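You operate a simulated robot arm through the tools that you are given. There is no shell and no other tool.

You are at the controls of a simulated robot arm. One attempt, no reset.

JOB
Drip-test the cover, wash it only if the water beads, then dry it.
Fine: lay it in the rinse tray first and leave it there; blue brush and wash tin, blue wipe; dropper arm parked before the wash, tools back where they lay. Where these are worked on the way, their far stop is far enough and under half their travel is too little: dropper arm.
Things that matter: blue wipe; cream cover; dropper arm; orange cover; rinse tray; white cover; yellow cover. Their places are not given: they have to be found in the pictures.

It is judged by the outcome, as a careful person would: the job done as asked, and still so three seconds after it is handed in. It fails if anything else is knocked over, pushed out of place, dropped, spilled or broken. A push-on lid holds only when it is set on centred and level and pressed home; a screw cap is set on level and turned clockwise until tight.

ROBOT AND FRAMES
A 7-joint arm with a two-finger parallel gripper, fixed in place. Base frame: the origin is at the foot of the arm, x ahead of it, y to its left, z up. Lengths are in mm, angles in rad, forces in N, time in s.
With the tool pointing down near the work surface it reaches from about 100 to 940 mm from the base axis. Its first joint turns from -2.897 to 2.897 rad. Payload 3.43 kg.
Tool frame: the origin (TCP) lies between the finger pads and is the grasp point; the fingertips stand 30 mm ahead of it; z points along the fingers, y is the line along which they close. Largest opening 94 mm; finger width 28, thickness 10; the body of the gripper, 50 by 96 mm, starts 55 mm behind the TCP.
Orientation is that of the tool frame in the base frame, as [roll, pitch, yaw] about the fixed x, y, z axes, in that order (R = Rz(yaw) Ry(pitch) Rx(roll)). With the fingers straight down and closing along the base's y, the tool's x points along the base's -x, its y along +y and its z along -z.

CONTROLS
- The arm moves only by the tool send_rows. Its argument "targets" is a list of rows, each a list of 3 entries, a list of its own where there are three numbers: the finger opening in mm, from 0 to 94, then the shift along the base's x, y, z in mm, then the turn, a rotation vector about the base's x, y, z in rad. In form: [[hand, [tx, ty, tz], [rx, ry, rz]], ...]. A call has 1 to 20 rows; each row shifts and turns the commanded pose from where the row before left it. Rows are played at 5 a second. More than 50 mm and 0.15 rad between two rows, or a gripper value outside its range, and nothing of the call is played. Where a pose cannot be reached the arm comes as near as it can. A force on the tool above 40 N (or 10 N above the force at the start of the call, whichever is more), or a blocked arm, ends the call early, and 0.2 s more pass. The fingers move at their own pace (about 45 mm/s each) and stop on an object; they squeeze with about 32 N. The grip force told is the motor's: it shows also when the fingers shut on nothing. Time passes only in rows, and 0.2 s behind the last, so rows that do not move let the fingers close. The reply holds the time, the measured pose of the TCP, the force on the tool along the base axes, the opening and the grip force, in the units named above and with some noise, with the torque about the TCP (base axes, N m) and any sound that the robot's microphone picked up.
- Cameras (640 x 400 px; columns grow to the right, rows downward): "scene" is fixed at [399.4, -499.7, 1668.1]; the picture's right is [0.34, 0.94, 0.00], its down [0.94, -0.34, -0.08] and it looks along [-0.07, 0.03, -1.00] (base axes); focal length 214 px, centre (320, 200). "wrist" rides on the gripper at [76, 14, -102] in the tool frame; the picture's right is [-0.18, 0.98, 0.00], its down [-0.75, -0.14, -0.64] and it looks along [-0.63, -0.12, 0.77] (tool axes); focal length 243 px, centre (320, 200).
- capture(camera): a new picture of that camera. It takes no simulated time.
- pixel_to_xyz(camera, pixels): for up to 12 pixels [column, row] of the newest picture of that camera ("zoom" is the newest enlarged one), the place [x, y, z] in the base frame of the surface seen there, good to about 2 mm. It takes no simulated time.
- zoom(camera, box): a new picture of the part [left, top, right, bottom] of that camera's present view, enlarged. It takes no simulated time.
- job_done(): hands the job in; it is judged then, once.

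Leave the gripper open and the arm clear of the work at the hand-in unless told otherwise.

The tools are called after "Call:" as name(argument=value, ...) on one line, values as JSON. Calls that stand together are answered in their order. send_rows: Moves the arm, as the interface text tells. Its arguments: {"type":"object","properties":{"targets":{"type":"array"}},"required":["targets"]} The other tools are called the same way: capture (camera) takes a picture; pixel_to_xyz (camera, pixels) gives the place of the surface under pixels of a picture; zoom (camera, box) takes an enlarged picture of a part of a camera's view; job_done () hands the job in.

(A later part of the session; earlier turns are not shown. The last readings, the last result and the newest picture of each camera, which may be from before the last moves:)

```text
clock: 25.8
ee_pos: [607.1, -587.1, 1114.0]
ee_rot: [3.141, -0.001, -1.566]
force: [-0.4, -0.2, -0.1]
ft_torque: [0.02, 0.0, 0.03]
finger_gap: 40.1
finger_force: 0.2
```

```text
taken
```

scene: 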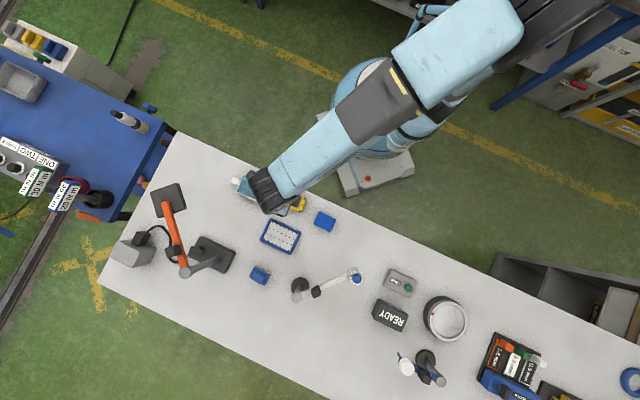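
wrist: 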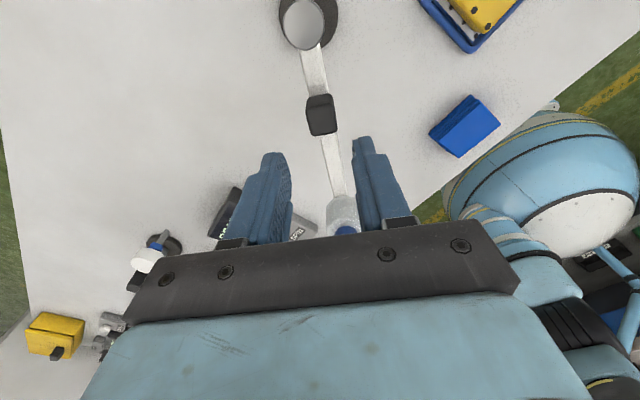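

I read the pole top, knob and bottle from here.

Call:
zoom(camera="wrist", box=[240, 0, 400, 240])

Call:
pixel_to_xyz(camera="wrist", pixels=[[305, 25], [322, 118], [307, 108], [334, 103], [337, 130], [312, 134], [318, 70], [334, 170], [345, 230], [343, 205], [320, 97], [300, 45]])

```text
1.67 times, centred on (320, 120) of wrist
```

zoom: 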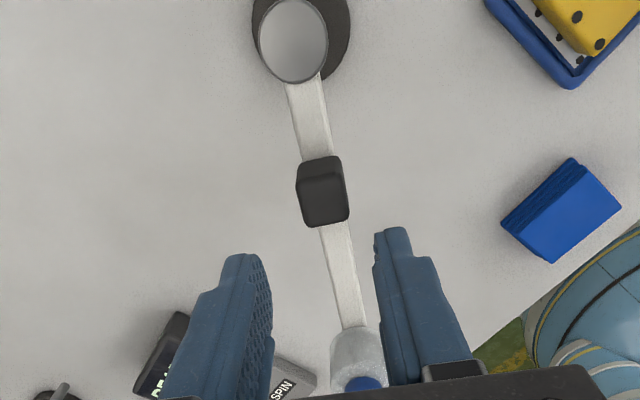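

```text
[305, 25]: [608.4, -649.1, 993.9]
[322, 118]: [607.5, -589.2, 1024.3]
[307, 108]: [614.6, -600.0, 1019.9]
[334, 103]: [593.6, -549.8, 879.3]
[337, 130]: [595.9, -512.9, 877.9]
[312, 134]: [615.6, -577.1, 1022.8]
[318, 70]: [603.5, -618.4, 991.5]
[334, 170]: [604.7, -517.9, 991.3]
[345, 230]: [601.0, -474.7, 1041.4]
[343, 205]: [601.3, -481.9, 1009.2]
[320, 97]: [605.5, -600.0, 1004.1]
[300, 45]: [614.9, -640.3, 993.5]
```

The knob's centre is about (604.5, -587), the pole axis about (606.5, -648), radius 61. Now the dry run of the arc in the air at z 1114.

Call:
send_rows(targets=[[40, [-7.94, -0.8, 0], [0, 0, 0.131]], [40, [-7.77, -1.83, 0], [0, 0, 0.131]], [40, [-7.46, -2.82, 0], [0, 0, 0.131]], [40, [-7.03, -3.78, 0], [0, 0, 0.131]], [40, [-6.48, -4.66, 0], [0, 0, 0.131]], [40, [-5.81, -5.47, 0], [0, 0, 0.131]], [40, [-5.04, -6.18, 0], [0, 0, 0.131]], [40, [-4.2, -6.78, 0], [0, 0, 0.131]], [40, [-3.28, -7.28, 0], [0, 0, 0.131]], [40, [-2.3, -7.64, 0], [0, 0, 0.131]], [40, [-1.28, -7.88, 0], [0, 0, 0.131]], [40, [-0.24, -7.97, 0], [0, 0, 0.131]], [40, [0, 0, 0], [0, 0, 0]]])

Call:
capture(camera="wrist")

```text
clock: 28.6
ee_pos: [547.3, -486.1, 1079.9]
ee_rot: [-3.141, -0.003, -0.012]
force: [0.0, -0.5, 0.2]
ft_torque: [-0.02, 0.0, 0.01]
finger_gap: 39.8
finger_force: 0.0
out of reach, approached as far as the arm can: row 10, 11, 12
```

```text
taken
```

wrist: 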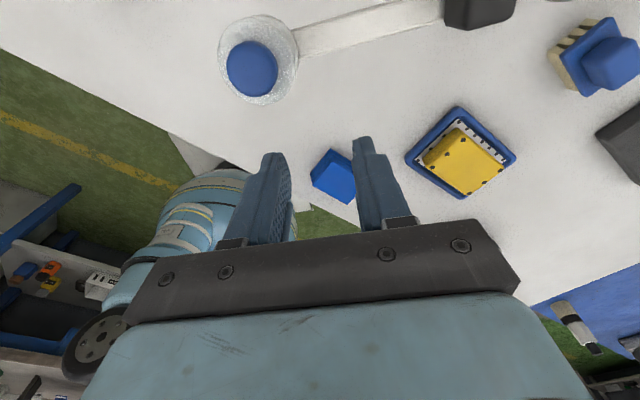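

The last three rows went out of the wrist's range and the arm drifted aside, high above everything (nothing touched). That turn direction is no good; I will use the opposite hand orientation (yaw from 90° to 180°). I turn back in the air first and see where I am.

Call:
send_rows(targets=[[40, [0, 0, 5], [0, 0, -0.14]], [40, [0, 0, 5], [0, 0, -0.14]], [40, [0, 0, 0], [0, 0, -0.14]], [40, [0, 0, 0], [0, 0, -0.14]], [40, [0, 0, 0], [0, 0, 0]]])

```text
clock: 29.8
ee_pos: [548.3, -486.4, 1089.4]
ee_rot: [3.141, 0.0, -0.558]
force: [-0.4, -0.5, 0.4]
ft_torque: [-0.01, 0.01, 0.03]
finger_gap: 39.8
finger_force: 0.2
```

The commanded pose followed the reached one. Now I turn the wrist on through the long way (to yaw +90°) while moving over the knob, at z 1110.

Call:
send_rows(targets=[[40, [0, 0, 10], [0, 0, -0.143]], [40, [0, 0, 10], [0, 0, -0.143]], [40, [4, -7, 0], [0, 0, -0.143]], [40, [4, -7, 0], [0, 0, -0.143]], [40, [4, -7, 0], [0, 0, -0.143]], [40, [4, -7, 0], [0, 0, -0.143]], [40, [4, -7, 0], [0, 0, -0.143]], [40, [4, -7, 0], [0, 0, -0.143]], [40, [4, -7, 0], [0, 0, -0.143]], [40, [4, -7, 0], [0, 0, -0.143]], [40, [4, -7, 0], [0, 0, -0.143]], [40, [4, -7, 0], [0, 0, -0.143]], [40, [4, -7, 0], [0, 0, -0.143]], [40, [4, -7, 0], [0, 0, -0.143]], [40, [4, -7, 0], [0, 0, -0.143]]])

```text
clock: 33.0
ee_pos: [600.2, -577.7, 1110.1]
ee_rot: [-3.141, 0.0, -2.701]
force: [0.0, 0.7, -0.8]
ft_torque: [-0.01, 0.03, 0.0]
finger_gap: 40.0
finger_force: 0.1
```

In reach. I finish the turn and the shift over the knob.

Call:
send_rows(targets=[[40, [1, -2, 0], [0, 0, -0.1436]], [40, [1, -2, 0], [0, 0, -0.1436]], [40, [1, -2, 0], [0, 0, -0.1436]], [40, [1, -2, 0], [0, 0, -0.1436]], [40, [0.3, -1.3, 0], [0, 0, -0.1436]], [40, [0, 0, 0], [0, 0, -0.1436]], [40, [0, 0, 0], [0, 0, -0.1436]], [40, [0, 0, 0], [0, 0, -0.1436]], [40, [0, 0, 0], [0, 0, -0.1436]], [40, [0, 0, 0], [0, 0, -0.1436]], [40, [0, 0, 0], [0, 0, -0.1436]], [40, [0, 0, 0], [0, 0, -0.1436]], [40, [0, 0, 0], [0, 0, -0.1436]], [40, [0, 0, 0], [0, 0, -0.1436]], [40, [0, 0, 0], [0, 0, 0]]])

Call:
capture(camera="wrist")

Call:
zoom(camera="scene", box=[220, 170, 400, 310])

```text
clock: 36.2
ee_pos: [605.0, -585.4, 1109.9]
ee_rot: [3.141, 0.0, 1.571]
force: [0.1, 0.1, -0.1]
ft_torque: [0.03, -0.02, 0.02]
finger_gap: 39.8
finger_force: 0.1
```

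```text
taken
```

wrist: 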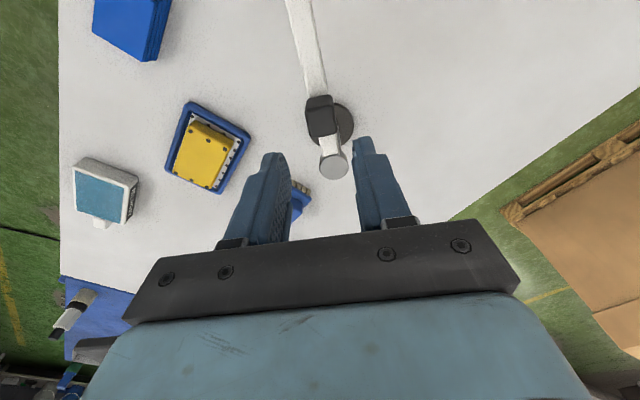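

```text
2.86 times, centred on (310, 240) of scene
```

zoom: 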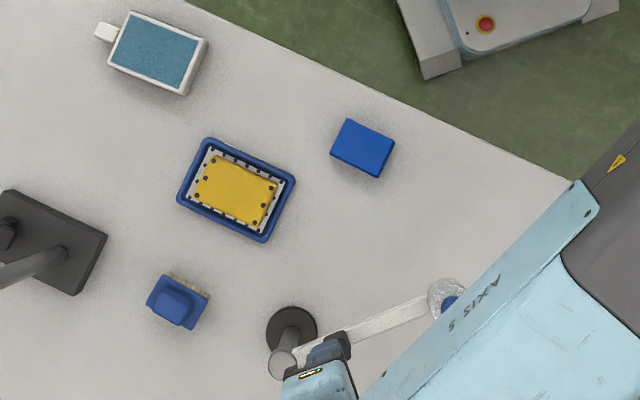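

The hand is over the knob at yaw 90° and this turning range was just passed, so the arc will be in reach. I measure the knob once more from here.

Call:
zoom(camera="wrist", box=[270, 60, 390, 200])

Call:
pixel_to_xyz(camera="wrist", pixels=[[321, 116], [308, 108], [333, 105], [337, 130], [311, 134], [334, 165], [327, 147], [313, 70]])

```text
2.86 times, centred on (330, 130) of wrist
```

zoom: 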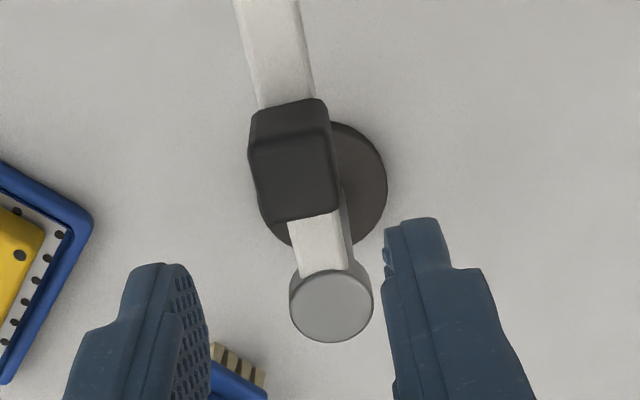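

```text
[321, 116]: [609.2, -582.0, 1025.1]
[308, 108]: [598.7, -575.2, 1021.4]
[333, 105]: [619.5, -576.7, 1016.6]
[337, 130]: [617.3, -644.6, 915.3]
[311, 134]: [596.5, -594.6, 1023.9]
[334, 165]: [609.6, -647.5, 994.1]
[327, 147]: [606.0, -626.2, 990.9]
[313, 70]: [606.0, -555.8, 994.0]
```

The knob is centred near (606, -586) under the open fingers (gap 40 mm, knob about 20 mm). I go down so the fingertips reach z 1000, straddling the knob.

Call:
send_rows(targets=[[40, [0.5, -1, -20], [0, 0, 0]], [40, [0, 0, -20], [0, 0, 0]], [40, [0, 0, -20], [0, 0, 0]], [40, [0, 0, -10], [0, 0, 0]], [40, [0, 0, -9], [0, 0, 0]], [32, [0, 0, 0], [0, 0, 0]], [27, [0, 0, 0], [0, 0, 0]], [27, [0, 0, 0], [0, 0, 0]]])

Call:
capture(camera="wrist")

```text
clock: 38.0
ee_pos: [606.7, -587.8, 1030.7]
ee_rot: [-3.141, -0.001, 1.571]
force: [0.7, 0.1, 0.0]
ft_torque: [-0.02, 0.01, -0.01]
finger_gap: 27.2
finger_force: 0.1
```

```text
taken
```

wrist: 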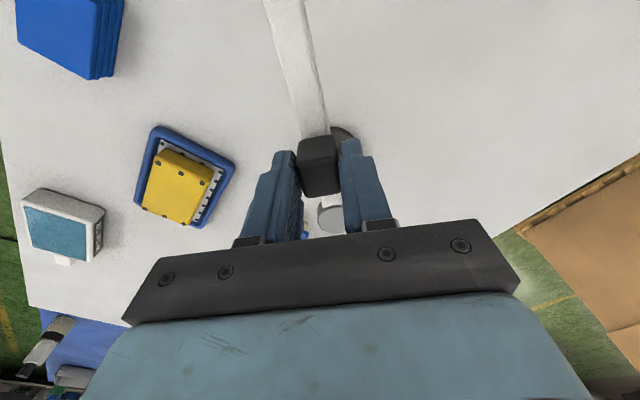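

The fingers straddle the knob without touching hard. I start the swing: the first three steps of the arc.

Call:
send_rows(targets=[[27, [-7.94, -0.8, 0], [0, 0, 0.131]], [27, [-7.77, -1.83, 0], [0, 0, 0.131]], [27, [-7.46, -2.82, 0], [0, 0, 0.131]], [27, [0, 0, 0], [0, 0, 0]]])

Call:
capture(camera="wrist")

Call:
zoom(camera="scene", box=[220, 170, 400, 310])

```text
clock: 39.0
ee_pos: [582.4, -593.5, 1030.4]
ee_rot: [-3.141, 0.0, 1.966]
force: [0.2, 0.6, 0.3]
ft_torque: [-0.03, 0.01, 0.01]
finger_gap: 27.0
finger_force: 0.2
```

```text
taken
```

wrist: 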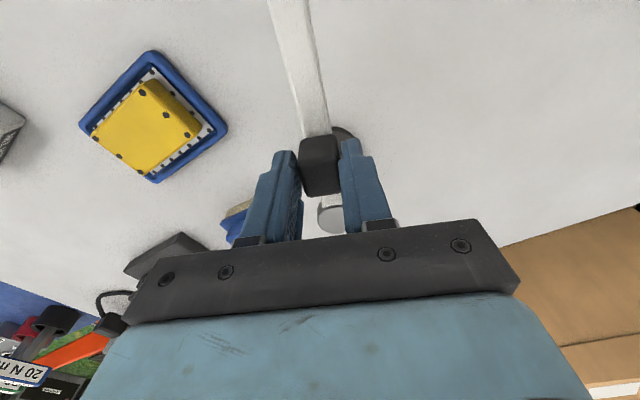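

```text
2.86 times, centred on (310, 240) of scene
```

zoom: 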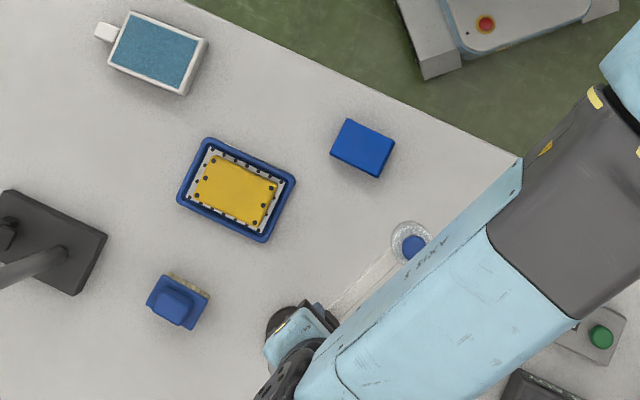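

The dropper arm follows with almost no force. I continue the arc by six more steps.

Call:
send_rows(targets=[[27, [-7.03, -3.78, 0], [0, 0, 0.131]], [27, [-6.48, -4.66, 0], [0, 0, 0.131]], [27, [-5.81, -5.47, 0], [0, 0, 0.131]], [27, [-5.04, -6.18, 0], [0, 0, 0.131]], [27, [-4.2, -6.78, 0], [0, 0, 0.131]], [27, [-3.28, -7.28, 0], [0, 0, 0.131]], [27, [0, 0, 0], [0, 0, 0]]])

Call:
capture(camera="wrist")

Call:
zoom(camera="scene", box=[220, 170, 400, 310])

```text
clock: 40.6
ee_pos: [550.4, -628.0, 1029.8]
ee_rot: [-3.141, -0.001, 2.755]
force: [-0.1, 0.0, 0.1]
ft_torque: [-0.03, -0.01, -0.01]
finger_gap: 27.2
finger_force: 0.0
```

```text
taken
```

wrist: 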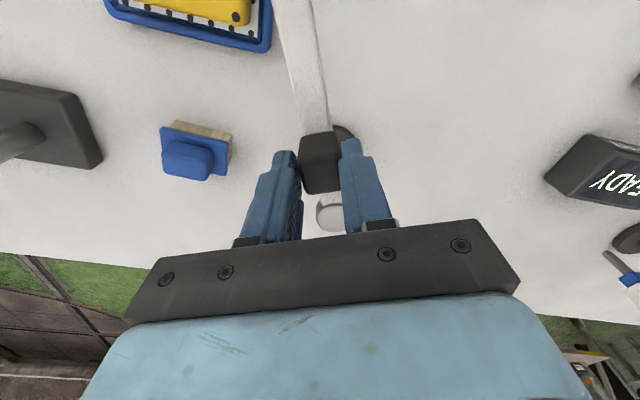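

```text
2.86 times, centred on (310, 240) of scene
```

zoom: 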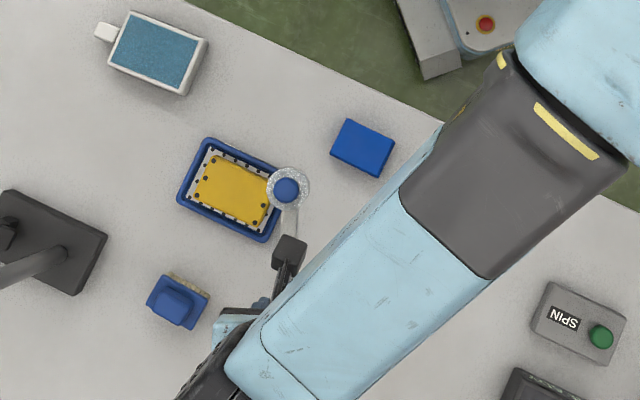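

The bottle is now near the tray's edge. I go on with the last steps, watching for the stop.

Call:
send_rows(targets=[[27, [-2.3, -7.64, 0], [0, 0, 0.131]], [27, [-1.28, -7.88, 0], [0, 0, 0.131]], [27, [0, 0, 0], [0, 0, 0]]])

Call:
capture(camera="wrist")

Call:
zoom(camera="scene", box=[220, 170, 400, 310])

```text
clock: 41.4
ee_pos: [547.3, -643.2, 1031.6]
ee_rot: [-3.142, 0.0, 3.016]
force: [0.5, -0.2, -0.2]
ft_torque: [0.0, 0.0, 0.01]
finger_gap: 26.8
finger_force: 0.0
```

```text
taken
```

wrist: 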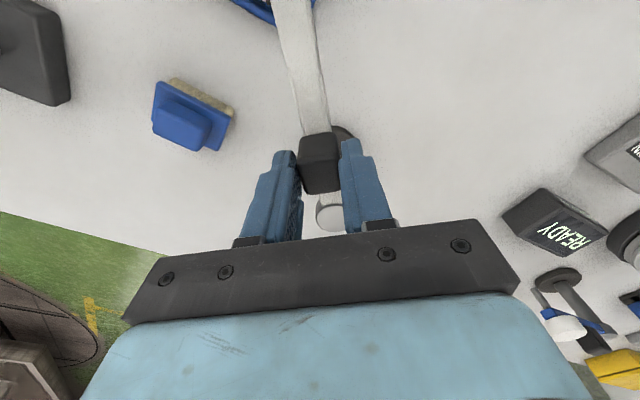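

```text
2.86 times, centred on (310, 240) of scene
```

zoom: 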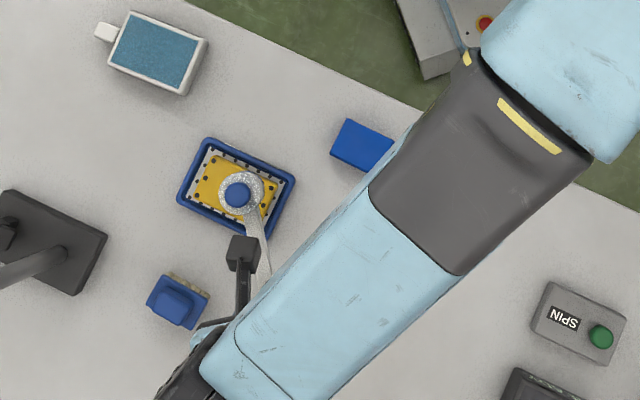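

The bottle is over the cover, but the far stop is not felt yet. I continue in small steps.

Call:
send_rows(targets=[[27, [-0.4, -4, 0], [0, 0, 0.066]], [27, [0, -4, 0], [0, 0, 0.065]], [27, [0.1, -3, 0], [0, 0, 0.05]], [27, [0, 0, 0], [0, 0, 0]]])

Call:
capture(camera="wrist")

Call:
zoom(camera="scene", box=[220, 170, 400, 310])

```text
clock: 42.4
ee_pos: [546.7, -653.9, 1030.8]
ee_rot: [3.141, 0.0, -3.087]
force: [-1.2, 0.6, -1.1]
ft_torque: [-0.02, -0.02, -0.03]
finger_gap: 27.3
finger_force: 0.7
```

```text
taken
```

wrist: 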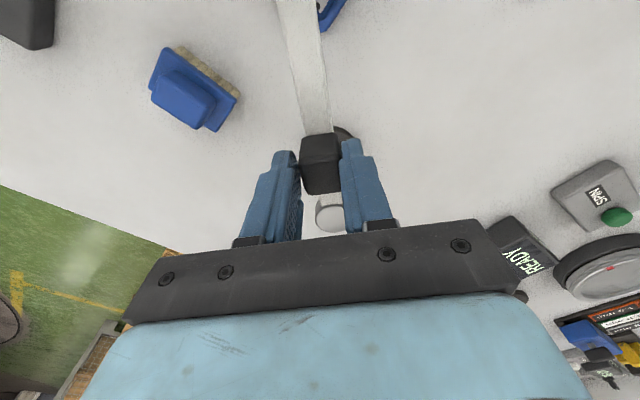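

```text
2.86 times, centred on (310, 240) of scene
```

zoom: 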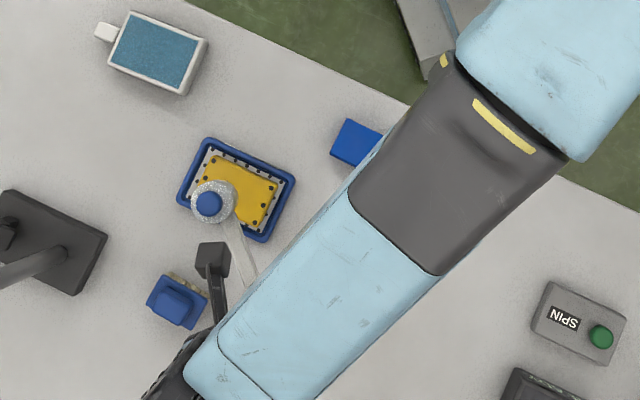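

I check where the bottle stands now (cap at zoom (209,203)), compared with the cover.

Call:
pixel_to_xyz(camera="zoom", pixels=[[209, 203], [195, 190], [245, 240], [240, 180], [220, 215]])

Call:
zoom(camera="scene", box=[265, 205, 315, 255])

```text
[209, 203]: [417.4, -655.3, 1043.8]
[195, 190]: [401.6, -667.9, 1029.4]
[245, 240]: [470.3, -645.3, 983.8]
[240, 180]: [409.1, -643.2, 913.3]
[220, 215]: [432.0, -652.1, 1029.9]
```

```text
8.00 times, centred on (290, 230) of scene
```

zoom: 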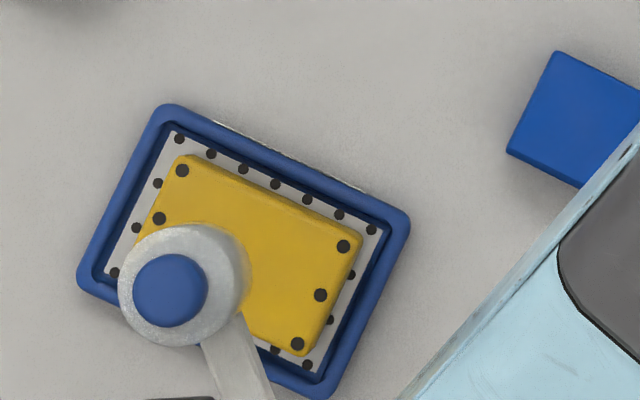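

The bottle is at (417, -655), right over the cover's middle. I press on a little to feel for the far stop and give it time to drip.

Call:
send_rows(targets=[[27, [0, -1.5, 0], [0, 0, 0.02]], [27, [0, -1.5, 0], [0, 0, 0]], [27, [0, 0, 0], [0, 0, 0]], [27, [0, 0, 0], [0, 0, 0]], [27, [0, 0, 0], [0, 0, 0]]])

Call:
zoom(camera="scene", box=[265, 205, 315, 255])

Call:
capture(camera="wrist")

```text
clock: 43.6
ee_pos: [546.9, -656.5, 1031.4]
ee_rot: [3.141, 0.0, -3.065]
force: [0.5, 10.8, 4.0]
ft_torque: [0.25, 0.01, -0.17]
finger_gap: 32.9
finger_force: 4.9
```

```text
8.00 times, centred on (290, 230) of scene
```

zoom: 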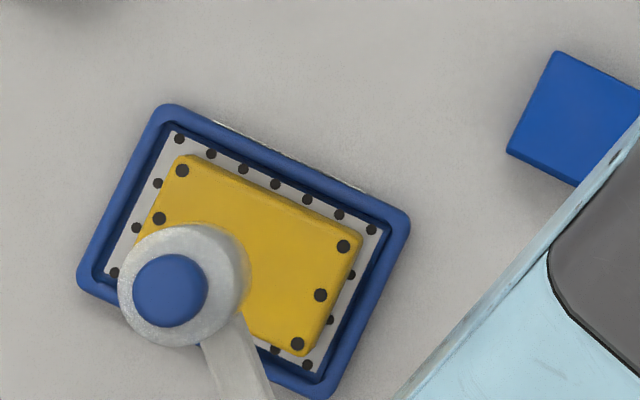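

```text
taken
```

wrist: 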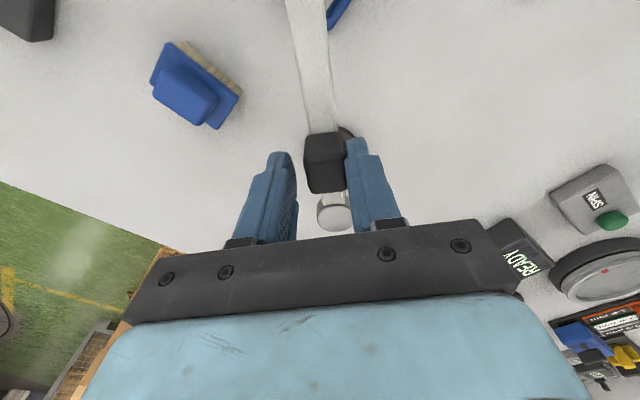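

The bottle did not move any more and the force rose to 11 N: this is the far stop. I ease off, open, lift the hand clear of the knob, and look at the cover under the bottle.

Call:
send_rows(targets=[[34, [0, 3, 0], [0, 0, 0]], [40, [0, 0, 0], [0, 0, 0]], [40, [0, 0, 0], [0, 0, 0]], [40, [0, 0, 30], [0, 0, 0]], [40, [0, 0, 40], [0, 0, 0]], [40, [0, 0, 10], [0, 0, 0]], [40, [0, 0, 0], [0, 0, 0]]])

Call:
zoom(camera="scene", box=[265, 205, 315, 255])

Call:
capture(camera="wrist")

```text
clock: 45.2
ee_pos: [547.2, -653.5, 1111.1]
ee_rot: [3.141, 0.0, -3.068]
force: [-0.1, -1.4, 0.0]
ft_torque: [-0.01, 0.03, -0.02]
finger_gap: 40.0
finger_force: 0.1
```

```text
8.00 times, centred on (290, 230) of scene
```

zoom: 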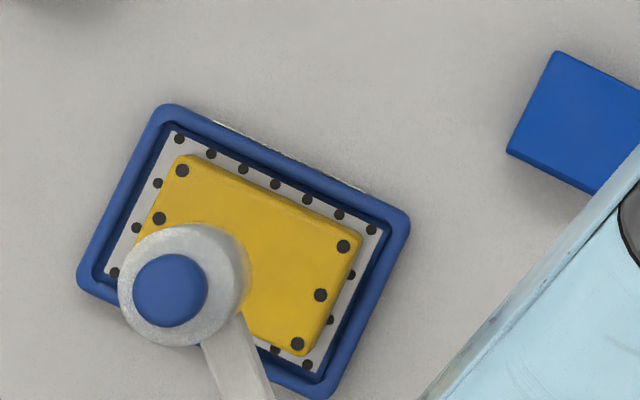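

```text
taken
```

wrist: 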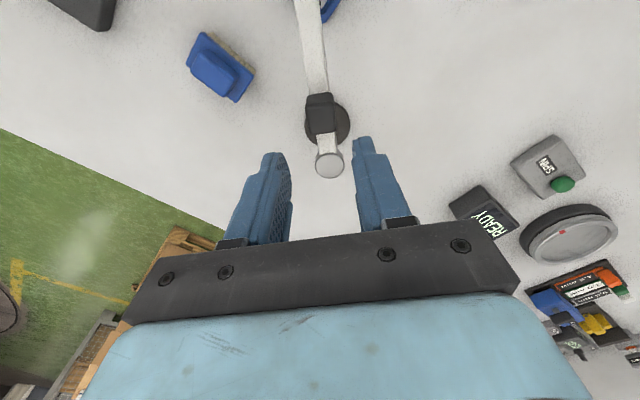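

The hand is clear. I move round to the robot's side to look under the bottle.

Call:
send_rows(targets=[[40, [-39.5, 15.5, 0], [0, 0, -0.137]], [40, [-39.5, 15.5, 0], [0, 0, -0.137]], [40, [-39.5, 15.5, 0], [0, 0, -0.137]], [40, [-39.5, 15.5, 0], [0, 0, -0.137]], [40, [-39.5, 15.5, 0], [0, 0, -0.137]], [40, [-39.5, 15.5, 0], [0, 0, -0.137]], [40, [0, 0, 0], [0, 0, 0]]])

Call:
capture(camera="wrist")

```text
clock: 46.8
ee_pos: [311.5, -558.9, 1110.9]
ee_rot: [3.141, 0.0, 2.391]
force: [0.8, -0.5, -0.6]
ft_torque: [0.0, -0.01, 0.01]
finger_gap: 40.1
finger_force: 0.0
```

```text
taken
```

wrist: 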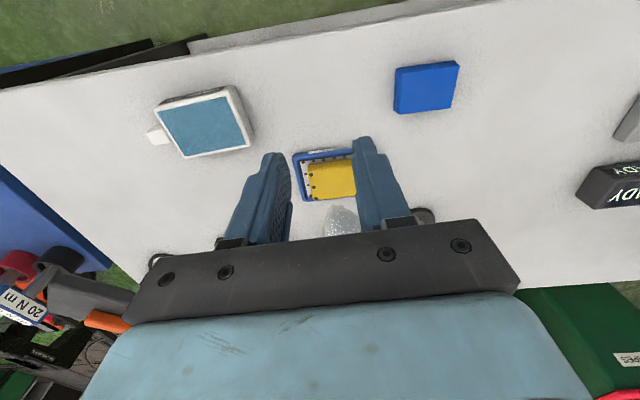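

Call:
zoom(camera="wrist", box=[280, 140, 380, 240])

```text
4.00 times, centred on (330, 190) of wrist
```

zoom: 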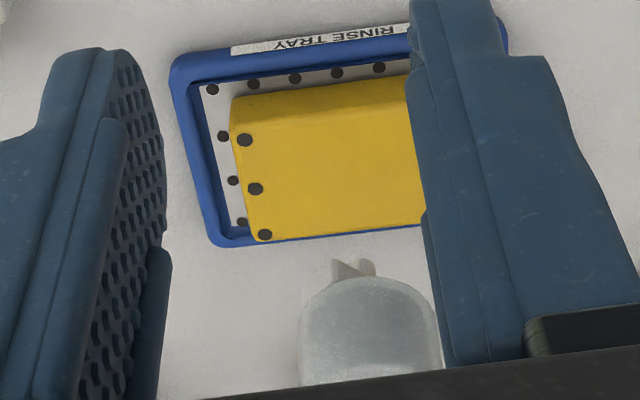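

No drop is visible yet on the part I see. I open the fingers wide so they do not hide the cover, and look again.

Call:
send_rows(targets=[[94, [0, 0, 0], [0, 0, 0]], [94, [0, 0, 0], [0, 0, 0]], [94, [0, 0, 0], [0, 0, 0]]])

Call:
zoom(camera="wrist", box=[270, 130, 410, 240])

Call:
zoom(camera="scene", box=[265, 205, 315, 255])

```text
clock: 47.6
ee_pos: [311.8, -559.1, 1111.1]
ee_rot: [3.141, 0.002, 2.395]
force: [-0.6, 0.1, -1.5]
ft_torque: [0.0, 0.01, 0.04]
finger_gap: 94.1
finger_force: 0.1
```

```text
3.64 times, centred on (340, 185) of wrist
```

zoom: 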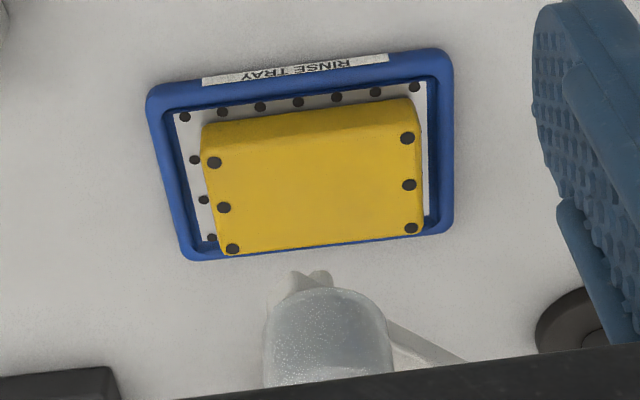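

```text
8.00 times, centred on (290, 230) of scene
```

zoom: 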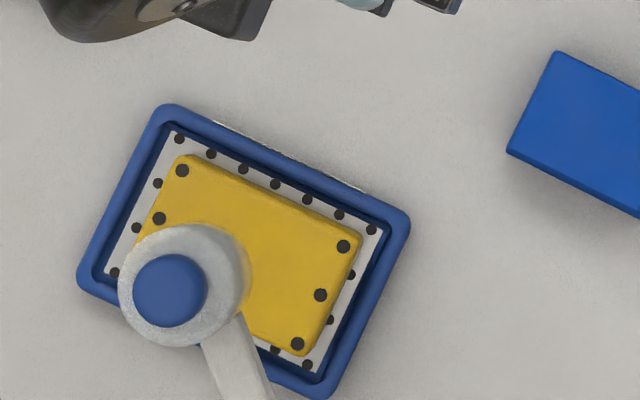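

The cover looks dry from both sides. I zoom in more closely on the cover and on the bottle and nozzle.

Call:
zoom(camera="wrist", box=[315, 155, 375, 210])

Call:
zoom(camera="wrist", box=[310, 195, 380, 240])

Call:
pixel_to_xyz(camera="zoom", pixels=[[200, 100], [250, 95], [280, 120], [230, 160], [310, 250], [300, 330], [420, 200], [350, 130]])

```text
7.27 times, centred on (345, 182) of wrist
```

zoom: 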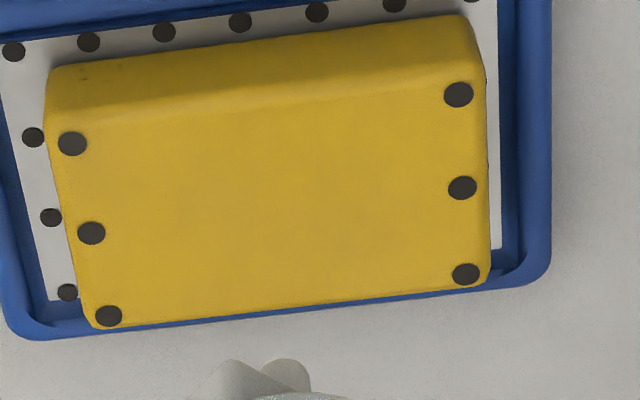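

```text
8.89 times, centred on (345, 218) of wrist
```

zoom: 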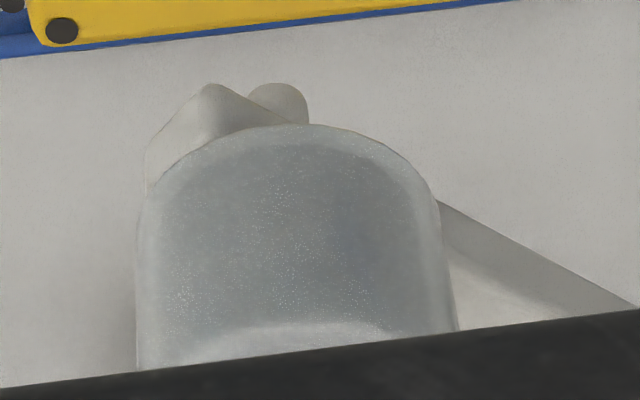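

```text
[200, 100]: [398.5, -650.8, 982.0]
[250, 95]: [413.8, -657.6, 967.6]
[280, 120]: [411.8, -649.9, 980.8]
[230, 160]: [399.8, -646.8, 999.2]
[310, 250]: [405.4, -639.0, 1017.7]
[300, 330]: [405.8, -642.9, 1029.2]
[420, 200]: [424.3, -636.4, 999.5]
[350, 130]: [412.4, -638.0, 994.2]
```

The nozzle tip is at about (414, -657, 966), right over the cover, but no drop has fallen. I wait a few seconds to see whether it drips by itself.

Call:
send_rows(targets=[[94, [0, 0, 0], [0, 0, 0]], [94, [0, 0, 0], [0, 0, 0]], [94, [0, 0, 0], [0, 0, 0]], [94, [0, 0, 0], [0, 0, 0]], [94, [0, 0, 0], [0, 0, 0]], [94, [0, 0, 0], [0, 0, 0]], [94, [0, 0, 0], [0, 0, 0]], [94, [0, 0, 0], [0, 0, 0]], [94, [0, 0, 0], [0, 0, 0]], [94, [0, 0, 0], [0, 0, 0]], [94, [0, 0, 0], [0, 0, 0]], [94, [0, 0, 0], [0, 0, 0]], [94, [0, 0, 0], [0, 0, 0]], [94, [0, 0, 0], [0, 0, 0]], [94, [0, 0, 0], [0, 0, 0]]])

Call:
zoom(camera="wrist", box=[270, 130, 410, 240])

Call:
zoom(camera="scene", box=[265, 205, 315, 255])

```text
clock: 50.8
ee_pos: [311.3, -558.2, 1110.4]
ee_rot: [3.14, 0.001, 2.392]
force: [0.2, -0.6, 0.2]
ft_torque: [-0.05, 0.01, -0.01]
finger_gap: 94.1
finger_force: 0.0
```

```text
3.64 times, centred on (340, 185) of wrist
```

zoom: 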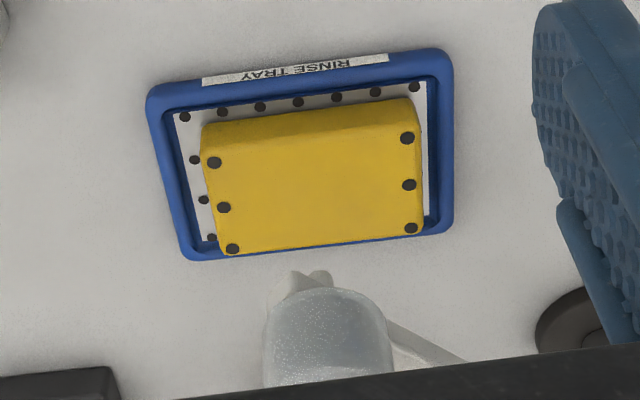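

```text
8.00 times, centred on (290, 230) of scene
```

zoom: 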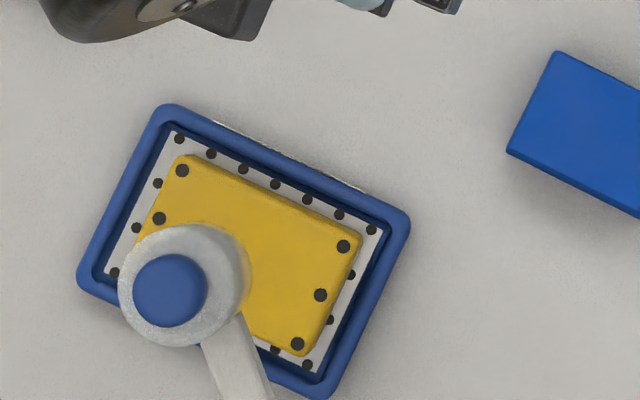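

Still dry after eight seconds at the stop. The blue cap on the bottle (top z 1044, 14 mm above the shoulder) looks like a push button, so I press it gently from above with closed fingers. First I go over it.

Call:
send_rows(targets=[[0, [26.5, -24.2, 0], [0, 0, 0]], [0, [26.5, -24.2, 0], [0, 0, 0]], [0, [26.5, -24.2, 0], [0, 0, 0]], [0, [26.5, -24.2, 0], [0, 0, 0]], [0, [0, 0, 0], [0, 0, 0]], [0, [0, 0, 0], [0, 0, 0]], [0, [0, 0, -15], [0, 0, 0]], [0, [0, 0, -10], [0, 0, 0]], [0, [0, 0, 0], [0, 0, 0]]])

Call:
capture(camera="wrist")

Call:
zoom(camera="scene", box=[240, 190, 340, 270])

```text
clock: 52.8
ee_pos: [415.1, -656.7, 1085.9]
ee_rot: [-3.14, -0.001, 2.394]
force: [0.3, -0.4, 0.7]
ft_torque: [-0.01, -0.04, -0.01]
finger_gap: 0.0
finger_force: 31.7
```

```text
taken
```

wrist: 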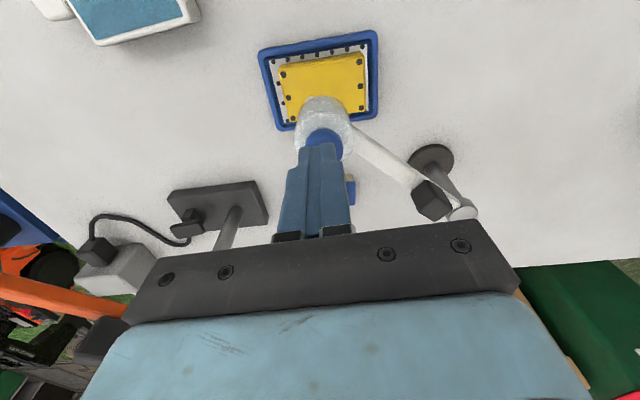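

```text
5.00 times, centred on (290, 230) of scene
```

zoom: 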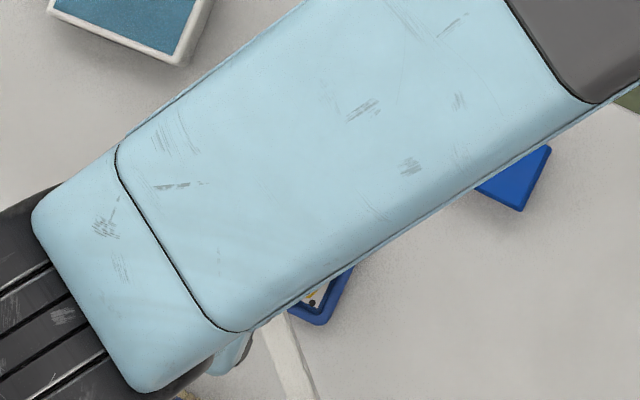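

The closed fingers are 12 mm above the cap. I lower them slowly onto it.

Call:
send_rows(targets=[[0, [2, 1, -5], [0, 0, 0]], [0, [0, 0, -4], [0, 0, 0]], [0, [0, 0, -2], [0, 0, 0]], [0, [0, 0, -2], [0, 0, 0]], [0, [0, 0, 0], [0, 0, 0]]])

Call:
zoom(camera="wrist", box=[250, 20, 400, 220])

```text
clock: 54.0
ee_pos: [416.8, -656.7, 1073.9]
ee_rot: [-3.141, 0.0, 2.393]
force: [1.5, 0.4, 1.8]
ft_torque: [0.08, 0.02, -0.01]
finger_gap: 0.0
finger_force: 32.6
```

```text
2.00 times, centred on (325, 120) of wrist
```

zoom: 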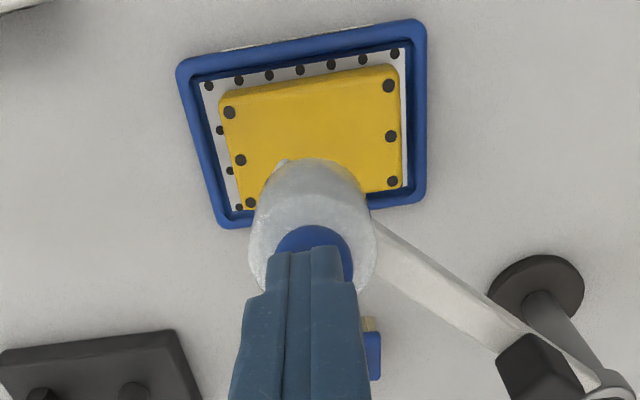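

The fingers just touch the cap. I press on by 2 mm steps.

Call:
send_rows(targets=[[0, [0, 0, -2], [0, 0, 0]], [0, [0, 0, -2], [0, 0, 0]], [0, [0, 0, -1], [0, 0, 0]], [0, [0, 0, 0], [0, 0, 0]]])

Call:
zoom(camera="wrist", box=[250, 20, 400, 220])

```text
clock: 55.0
ee_pos: [417.5, -657.3, 1068.3]
ee_rot: [3.142, 0.0, 2.393]
force: [-1.1, 1.7, 10.7]
ft_torque: [0.02, 0.06, 0.02]
finger_gap: 0.1
finger_force: 31.9
heard: click
```

```text
2.00 times, centred on (325, 120) of wrist
```

zoom: 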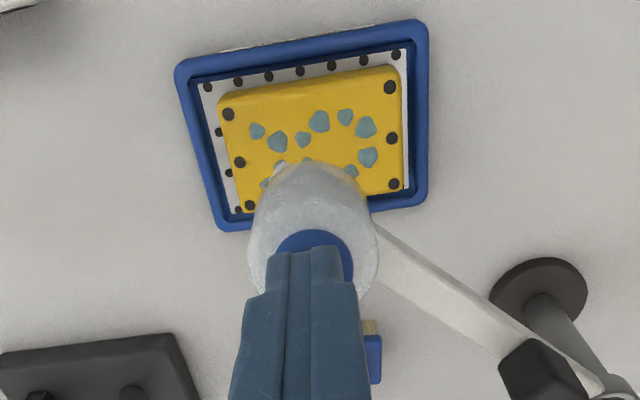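

A click, and separate drops now stand on the cover: the water beads, so it must be washed. I lift off the cap and look closely to be sure.

Call:
send_rows(targets=[[0, [0, 0, 5], [0, 0, 0]], [0, [0, 0, 15], [0, 0, 0]], [0, [0, 0, 20], [0, 0, 0]], [0, [0, 0, 0], [0, 0, 0]]])

Call:
zoom(camera="wrist", box=[270, 30, 390, 130])

```text
clock: 56.0
ee_pos: [415.6, -657.2, 1107.9]
ee_rot: [-3.142, 0.0, 2.393]
force: [-0.1, 0.1, 0.0]
ft_torque: [-0.01, -0.03, -0.01]
finger_gap: 0.0
finger_force: 32.2
```

```text
4.00 times, centred on (330, 80) of wrist
```

zoom: 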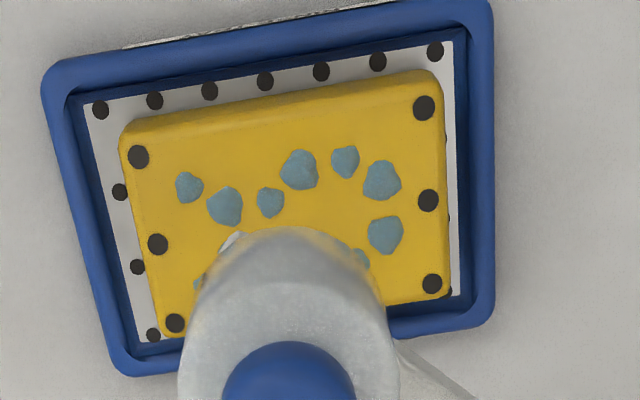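

The beading is clear. Now I park the dropper arm: I go back over its knob near (546, -650) with the fingers open 40 mm and turned along the swing.

Call:
send_rows(targets=[[40, [21.7, 1.1, 0], [0, 0, 0.1253]], [40, [21.7, 1.1, 0], [0, 0, 0.1253]], [40, [21.7, 1.1, 0], [0, 0, 0.1253]], [40, [21.7, 1.1, 0], [0, 0, 0.1253]], [40, [21.7, 1.1, 0], [0, 0, 0.1253]], [40, [21.7, 1.1, 0], [0, 0, 0.1253]], [40, [0, 0, 0], [0, 0, 0]]])

Call:
capture(camera="wrist")

Call:
zoom(camera="scene", box=[240, 190, 340, 290])

```text
clock: 57.6
ee_pos: [546.3, -651.2, 1108.2]
ee_rot: [-3.141, -0.001, -3.137]
force: [-0.8, 0.0, -0.2]
ft_torque: [-0.01, 0.0, 0.01]
finger_gap: 39.9
finger_force: 0.1
```

```text
taken
```

wrist: 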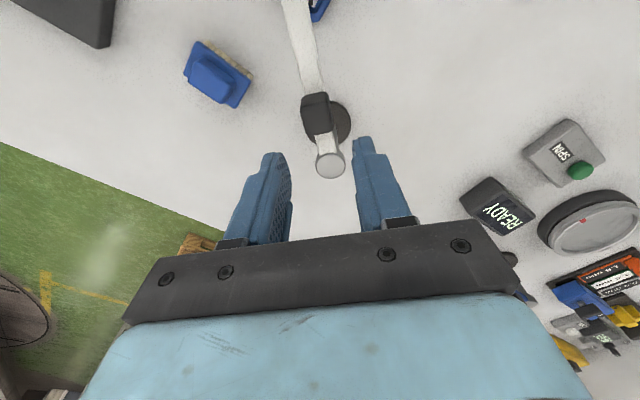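

```text
4.00 times, centred on (290, 240) of scene
```

zoom: 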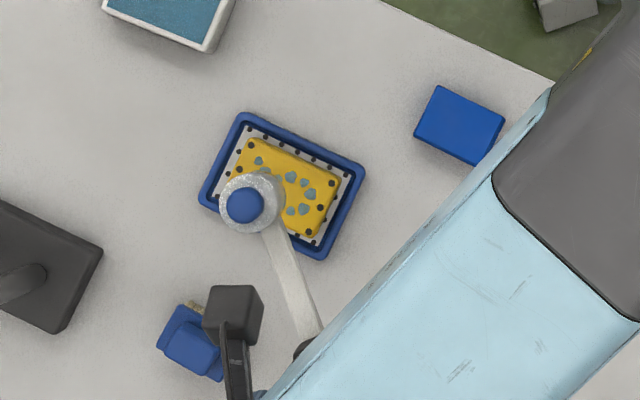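

I check the knob's place under the hand.

Call:
pixel_to_xyz(camera="wrist", pixels=[[317, 108], [304, 100], [328, 97], [331, 124], [308, 130], [331, 160], [306, 55]])

```text
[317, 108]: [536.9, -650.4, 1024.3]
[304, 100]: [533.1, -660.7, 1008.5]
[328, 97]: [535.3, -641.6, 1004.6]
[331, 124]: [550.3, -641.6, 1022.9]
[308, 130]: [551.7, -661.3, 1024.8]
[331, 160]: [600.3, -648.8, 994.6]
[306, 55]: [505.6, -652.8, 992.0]
```

The knob's centre is about (543, -651). I go down around it as before.

Call:
send_rows(targets=[[40, [-2, 0, -20], [0, 0, 0]], [40, [0, 0, -20], [0, 0, 0]], [40, [0, 0, -20], [0, 0, 0]], [40, [0, 0, -10], [0, 0, 0]], [40, [0, 0, -8], [0, 0, 0]], [32, [0, 0, 0], [0, 0, 0]], [27, [0, 0, 0], [0, 0, 0]], [27, [0, 0, 0], [0, 0, 0]]])

Call:
capture(camera="wrist")

```text
clock: 59.4
ee_pos: [545.6, -649.5, 1029.4]
ee_rot: [-3.141, 0.0, -3.139]
force: [-0.9, -1.9, -0.8]
ft_torque: [0.01, -0.01, 0.03]
finger_gap: 27.5
finger_force: 0.8
```

```text
taken
```

wrist: 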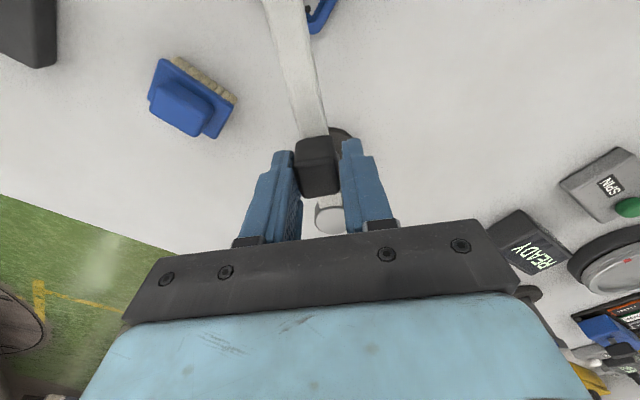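

I swing back along the same arc, the first six steps.

Call:
send_rows(targets=[[27, [0.24, 7.97, 0], [0, 0, -0.131]], [27, [1.28, 7.88, 0], [0, 0, -0.131]], [27, [2.3, 7.64, 0], [0, 0, -0.131]], [27, [3.28, 7.28, 0], [0, 0, -0.131]], [27, [4.2, 6.78, 0], [0, 0, -0.131]], [27, [5.04, 6.18, 0], [0, 0, -0.131]], [27, [0, 0, 0], [0, 0, 0]]])

Call:
zoom(camera="scene", box=[220, 170, 400, 310])

Call:
capture(camera="wrist")

```text
clock: 61.0
ee_pos: [563.3, -606.1, 1030.2]
ee_rot: [3.141, 0.0, 2.358]
force: [-0.2, -0.3, -0.1]
ft_torque: [-0.04, 0.02, 0.0]
finger_gap: 26.9
finger_force: 0.1
```

```text
2.86 times, centred on (310, 240) of scene
```

zoom: 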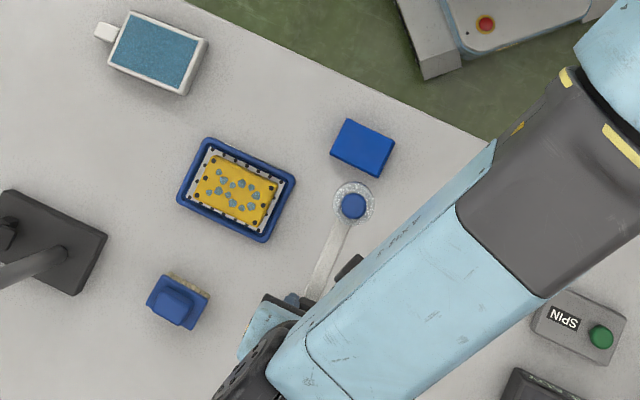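

```text
taken
```

wrist: 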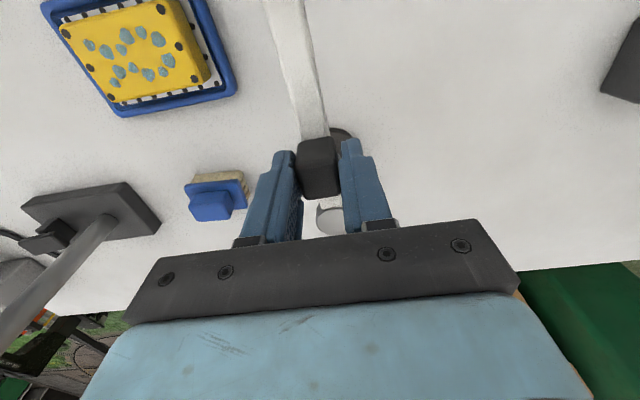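

It swings back well and the drops stay on the cover as beads. Five more steps.

Call:
send_rows(targets=[[27, [5.81, 5.47, 0], [0, 0, -0.131]], [27, [6.48, 4.66, 0], [0, 0, -0.131]], [27, [7.03, 3.78, 0], [0, 0, -0.131]], [27, [7.46, 2.82, 0], [0, 0, -0.131]], [27, [7.77, 1.83, 0], [0, 0, -0.131]], [27, [0, 0, 0], [0, 0, 0]]])

Call:
zoom(camera="scene", box=[280, 250, 380, 320])

Call:
capture(camera="wrist")

```text
clock: 62.4
ee_pos: [597.7, -587.2, 1029.6]
ee_rot: [-3.141, -0.001, 1.702]
force: [-0.3, -0.5, 0.7]
ft_torque: [0.0, 0.02, 0.0]
finger_gap: 27.2
finger_force: 0.1
```

```text
5.71 times, centred on (330, 285) of scene
```

zoom: 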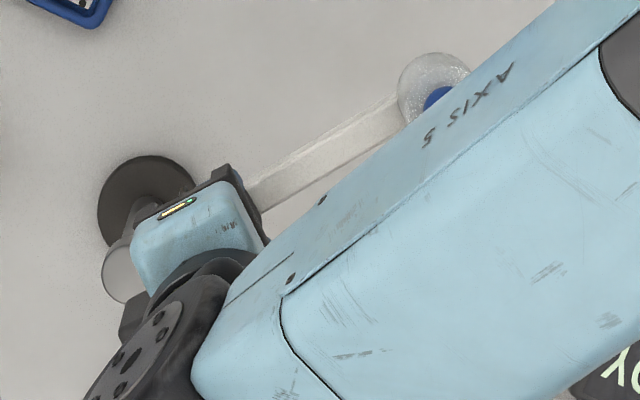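

```text
taken
```

wrist: 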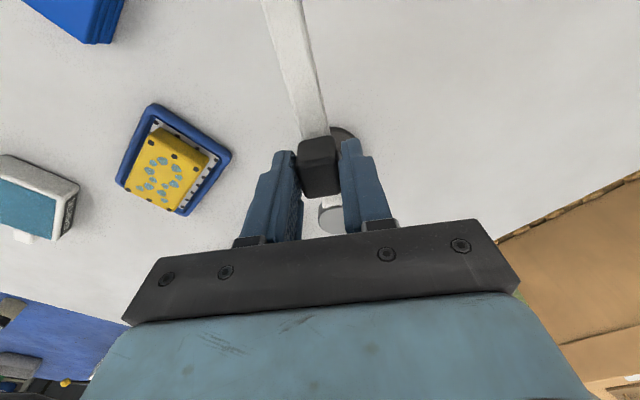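

Nearly home. I continue in small steps to the park stop, feeling for it.

Call:
send_rows(targets=[[27, [4, 0.6, 0], [0, 0, -0.066]], [27, [4, 0.3, 0], [0, 0, -0.065]], [27, [3, 0, 0], [0, 0, -0.04]], [27, [2, 0, 0], [0, 0, -0.02]], [27, [0, 0, 0], [0, 0, 0]]])

Call:
zoom(camera="scene", box=[280, 250, 380, 320])

```text
clock: 63.6
ee_pos: [608.9, -588.1, 1031.2]
ee_rot: [-3.14, 0.001, 1.513]
force: [-9.3, -0.9, -2.6]
ft_torque: [0.07, 0.14, 0.13]
finger_gap: 32.1
finger_force: 4.1
```

```text
5.71 times, centred on (330, 285) of scene
```

zoom: 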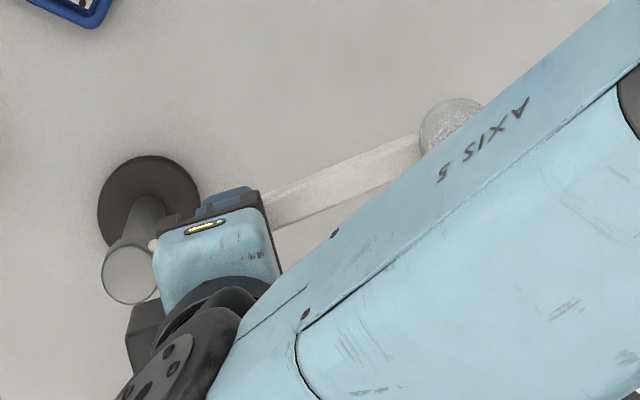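

The force rose to 9 N: the park stop. I ease off, open and lift clear.

Call:
send_rows(targets=[[32, [-3.5, 0, 0], [0, 0, 0.03]], [40, [0, 0, 0], [0, 0, 0]], [40, [0, 0, 0], [0, 0, 0]], [40, [0, 0, 30], [0, 0, 0]], [40, [0, 0, 40], [0, 0, 0]], [40, [0, 0, 10], [0, 0, 0]], [40, [0, 0, 0], [0, 0, 0]]])

Call:
capture(camera="wrist")

```text
clock: 65.2
ee_pos: [607.5, -588.6, 1110.3]
ee_rot: [3.142, 0.0, 1.543]
force: [0.7, -0.5, 0.1]
ft_torque: [0.02, 0.01, 0.01]
finger_gap: 40.0
finger_force: 0.0
```

```text
taken
```

wrist: 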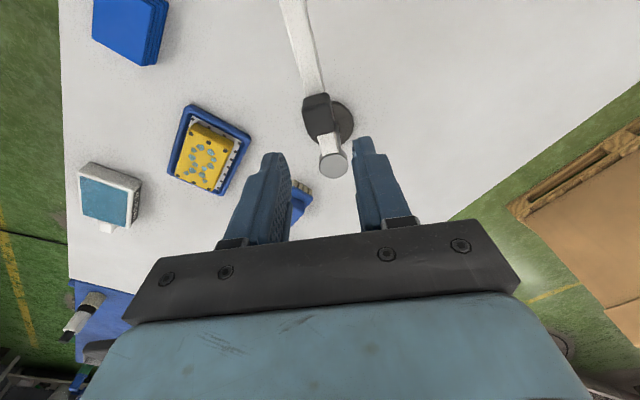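

The dropper arm is parked again. Next the blue brush: I move to a spot from which the wrist camera sees it well.

Call:
send_rows(targets=[[60, [-32.5, -12.2, 0], [0, 0, 0.14]], [60, [-32.5, -12.2, 0], [0, 0, 0.14]], [60, [-32.5, -12.2, 0], [0, 0, 0.14]], [60, [-32.5, -12.2, 0], [0, 0, 0.14]], [60, [-32.5, -12.2, 0], [0, 0, 0.14]], [94, [-32.5, -12.2, 0], [0, 0, 0.14]], [94, [0, 0, 0], [0, 0, 0]], [94, [0, 0, 0], [0, 0, 0]]])

Call:
capture(camera="wrist")

Call:
zoom(camera="scene", box=[220, 170, 400, 310])

```text
clock: 67.0
ee_pos: [411.9, -661.2, 1109.9]
ee_rot: [-3.141, -0.001, 2.382]
force: [-0.3, 0.2, -0.3]
ft_torque: [-0.01, -0.01, -0.01]
finger_gap: 94.1
finger_force: 0.0
```

```text
taken
```

wrist: 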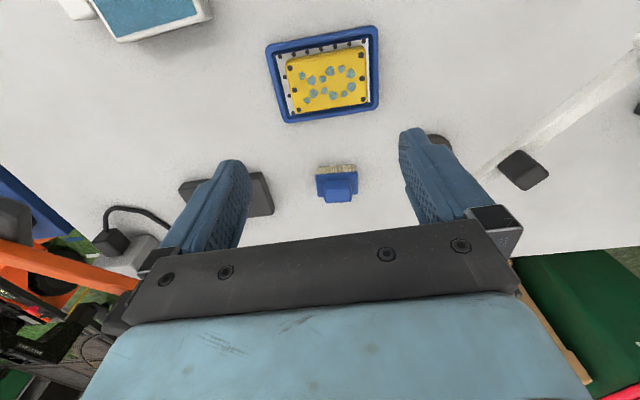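

```text
2.86 times, centred on (310, 240) of scene
```

zoom: 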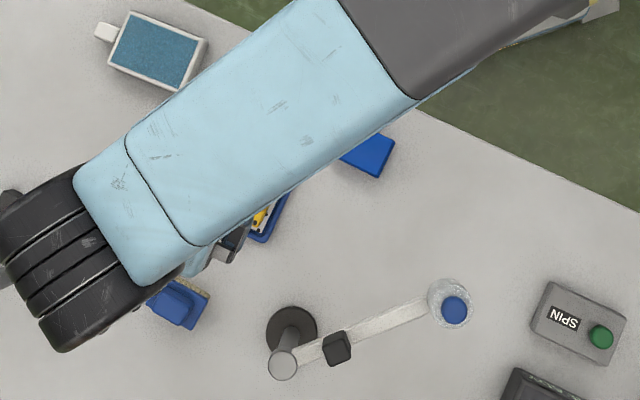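

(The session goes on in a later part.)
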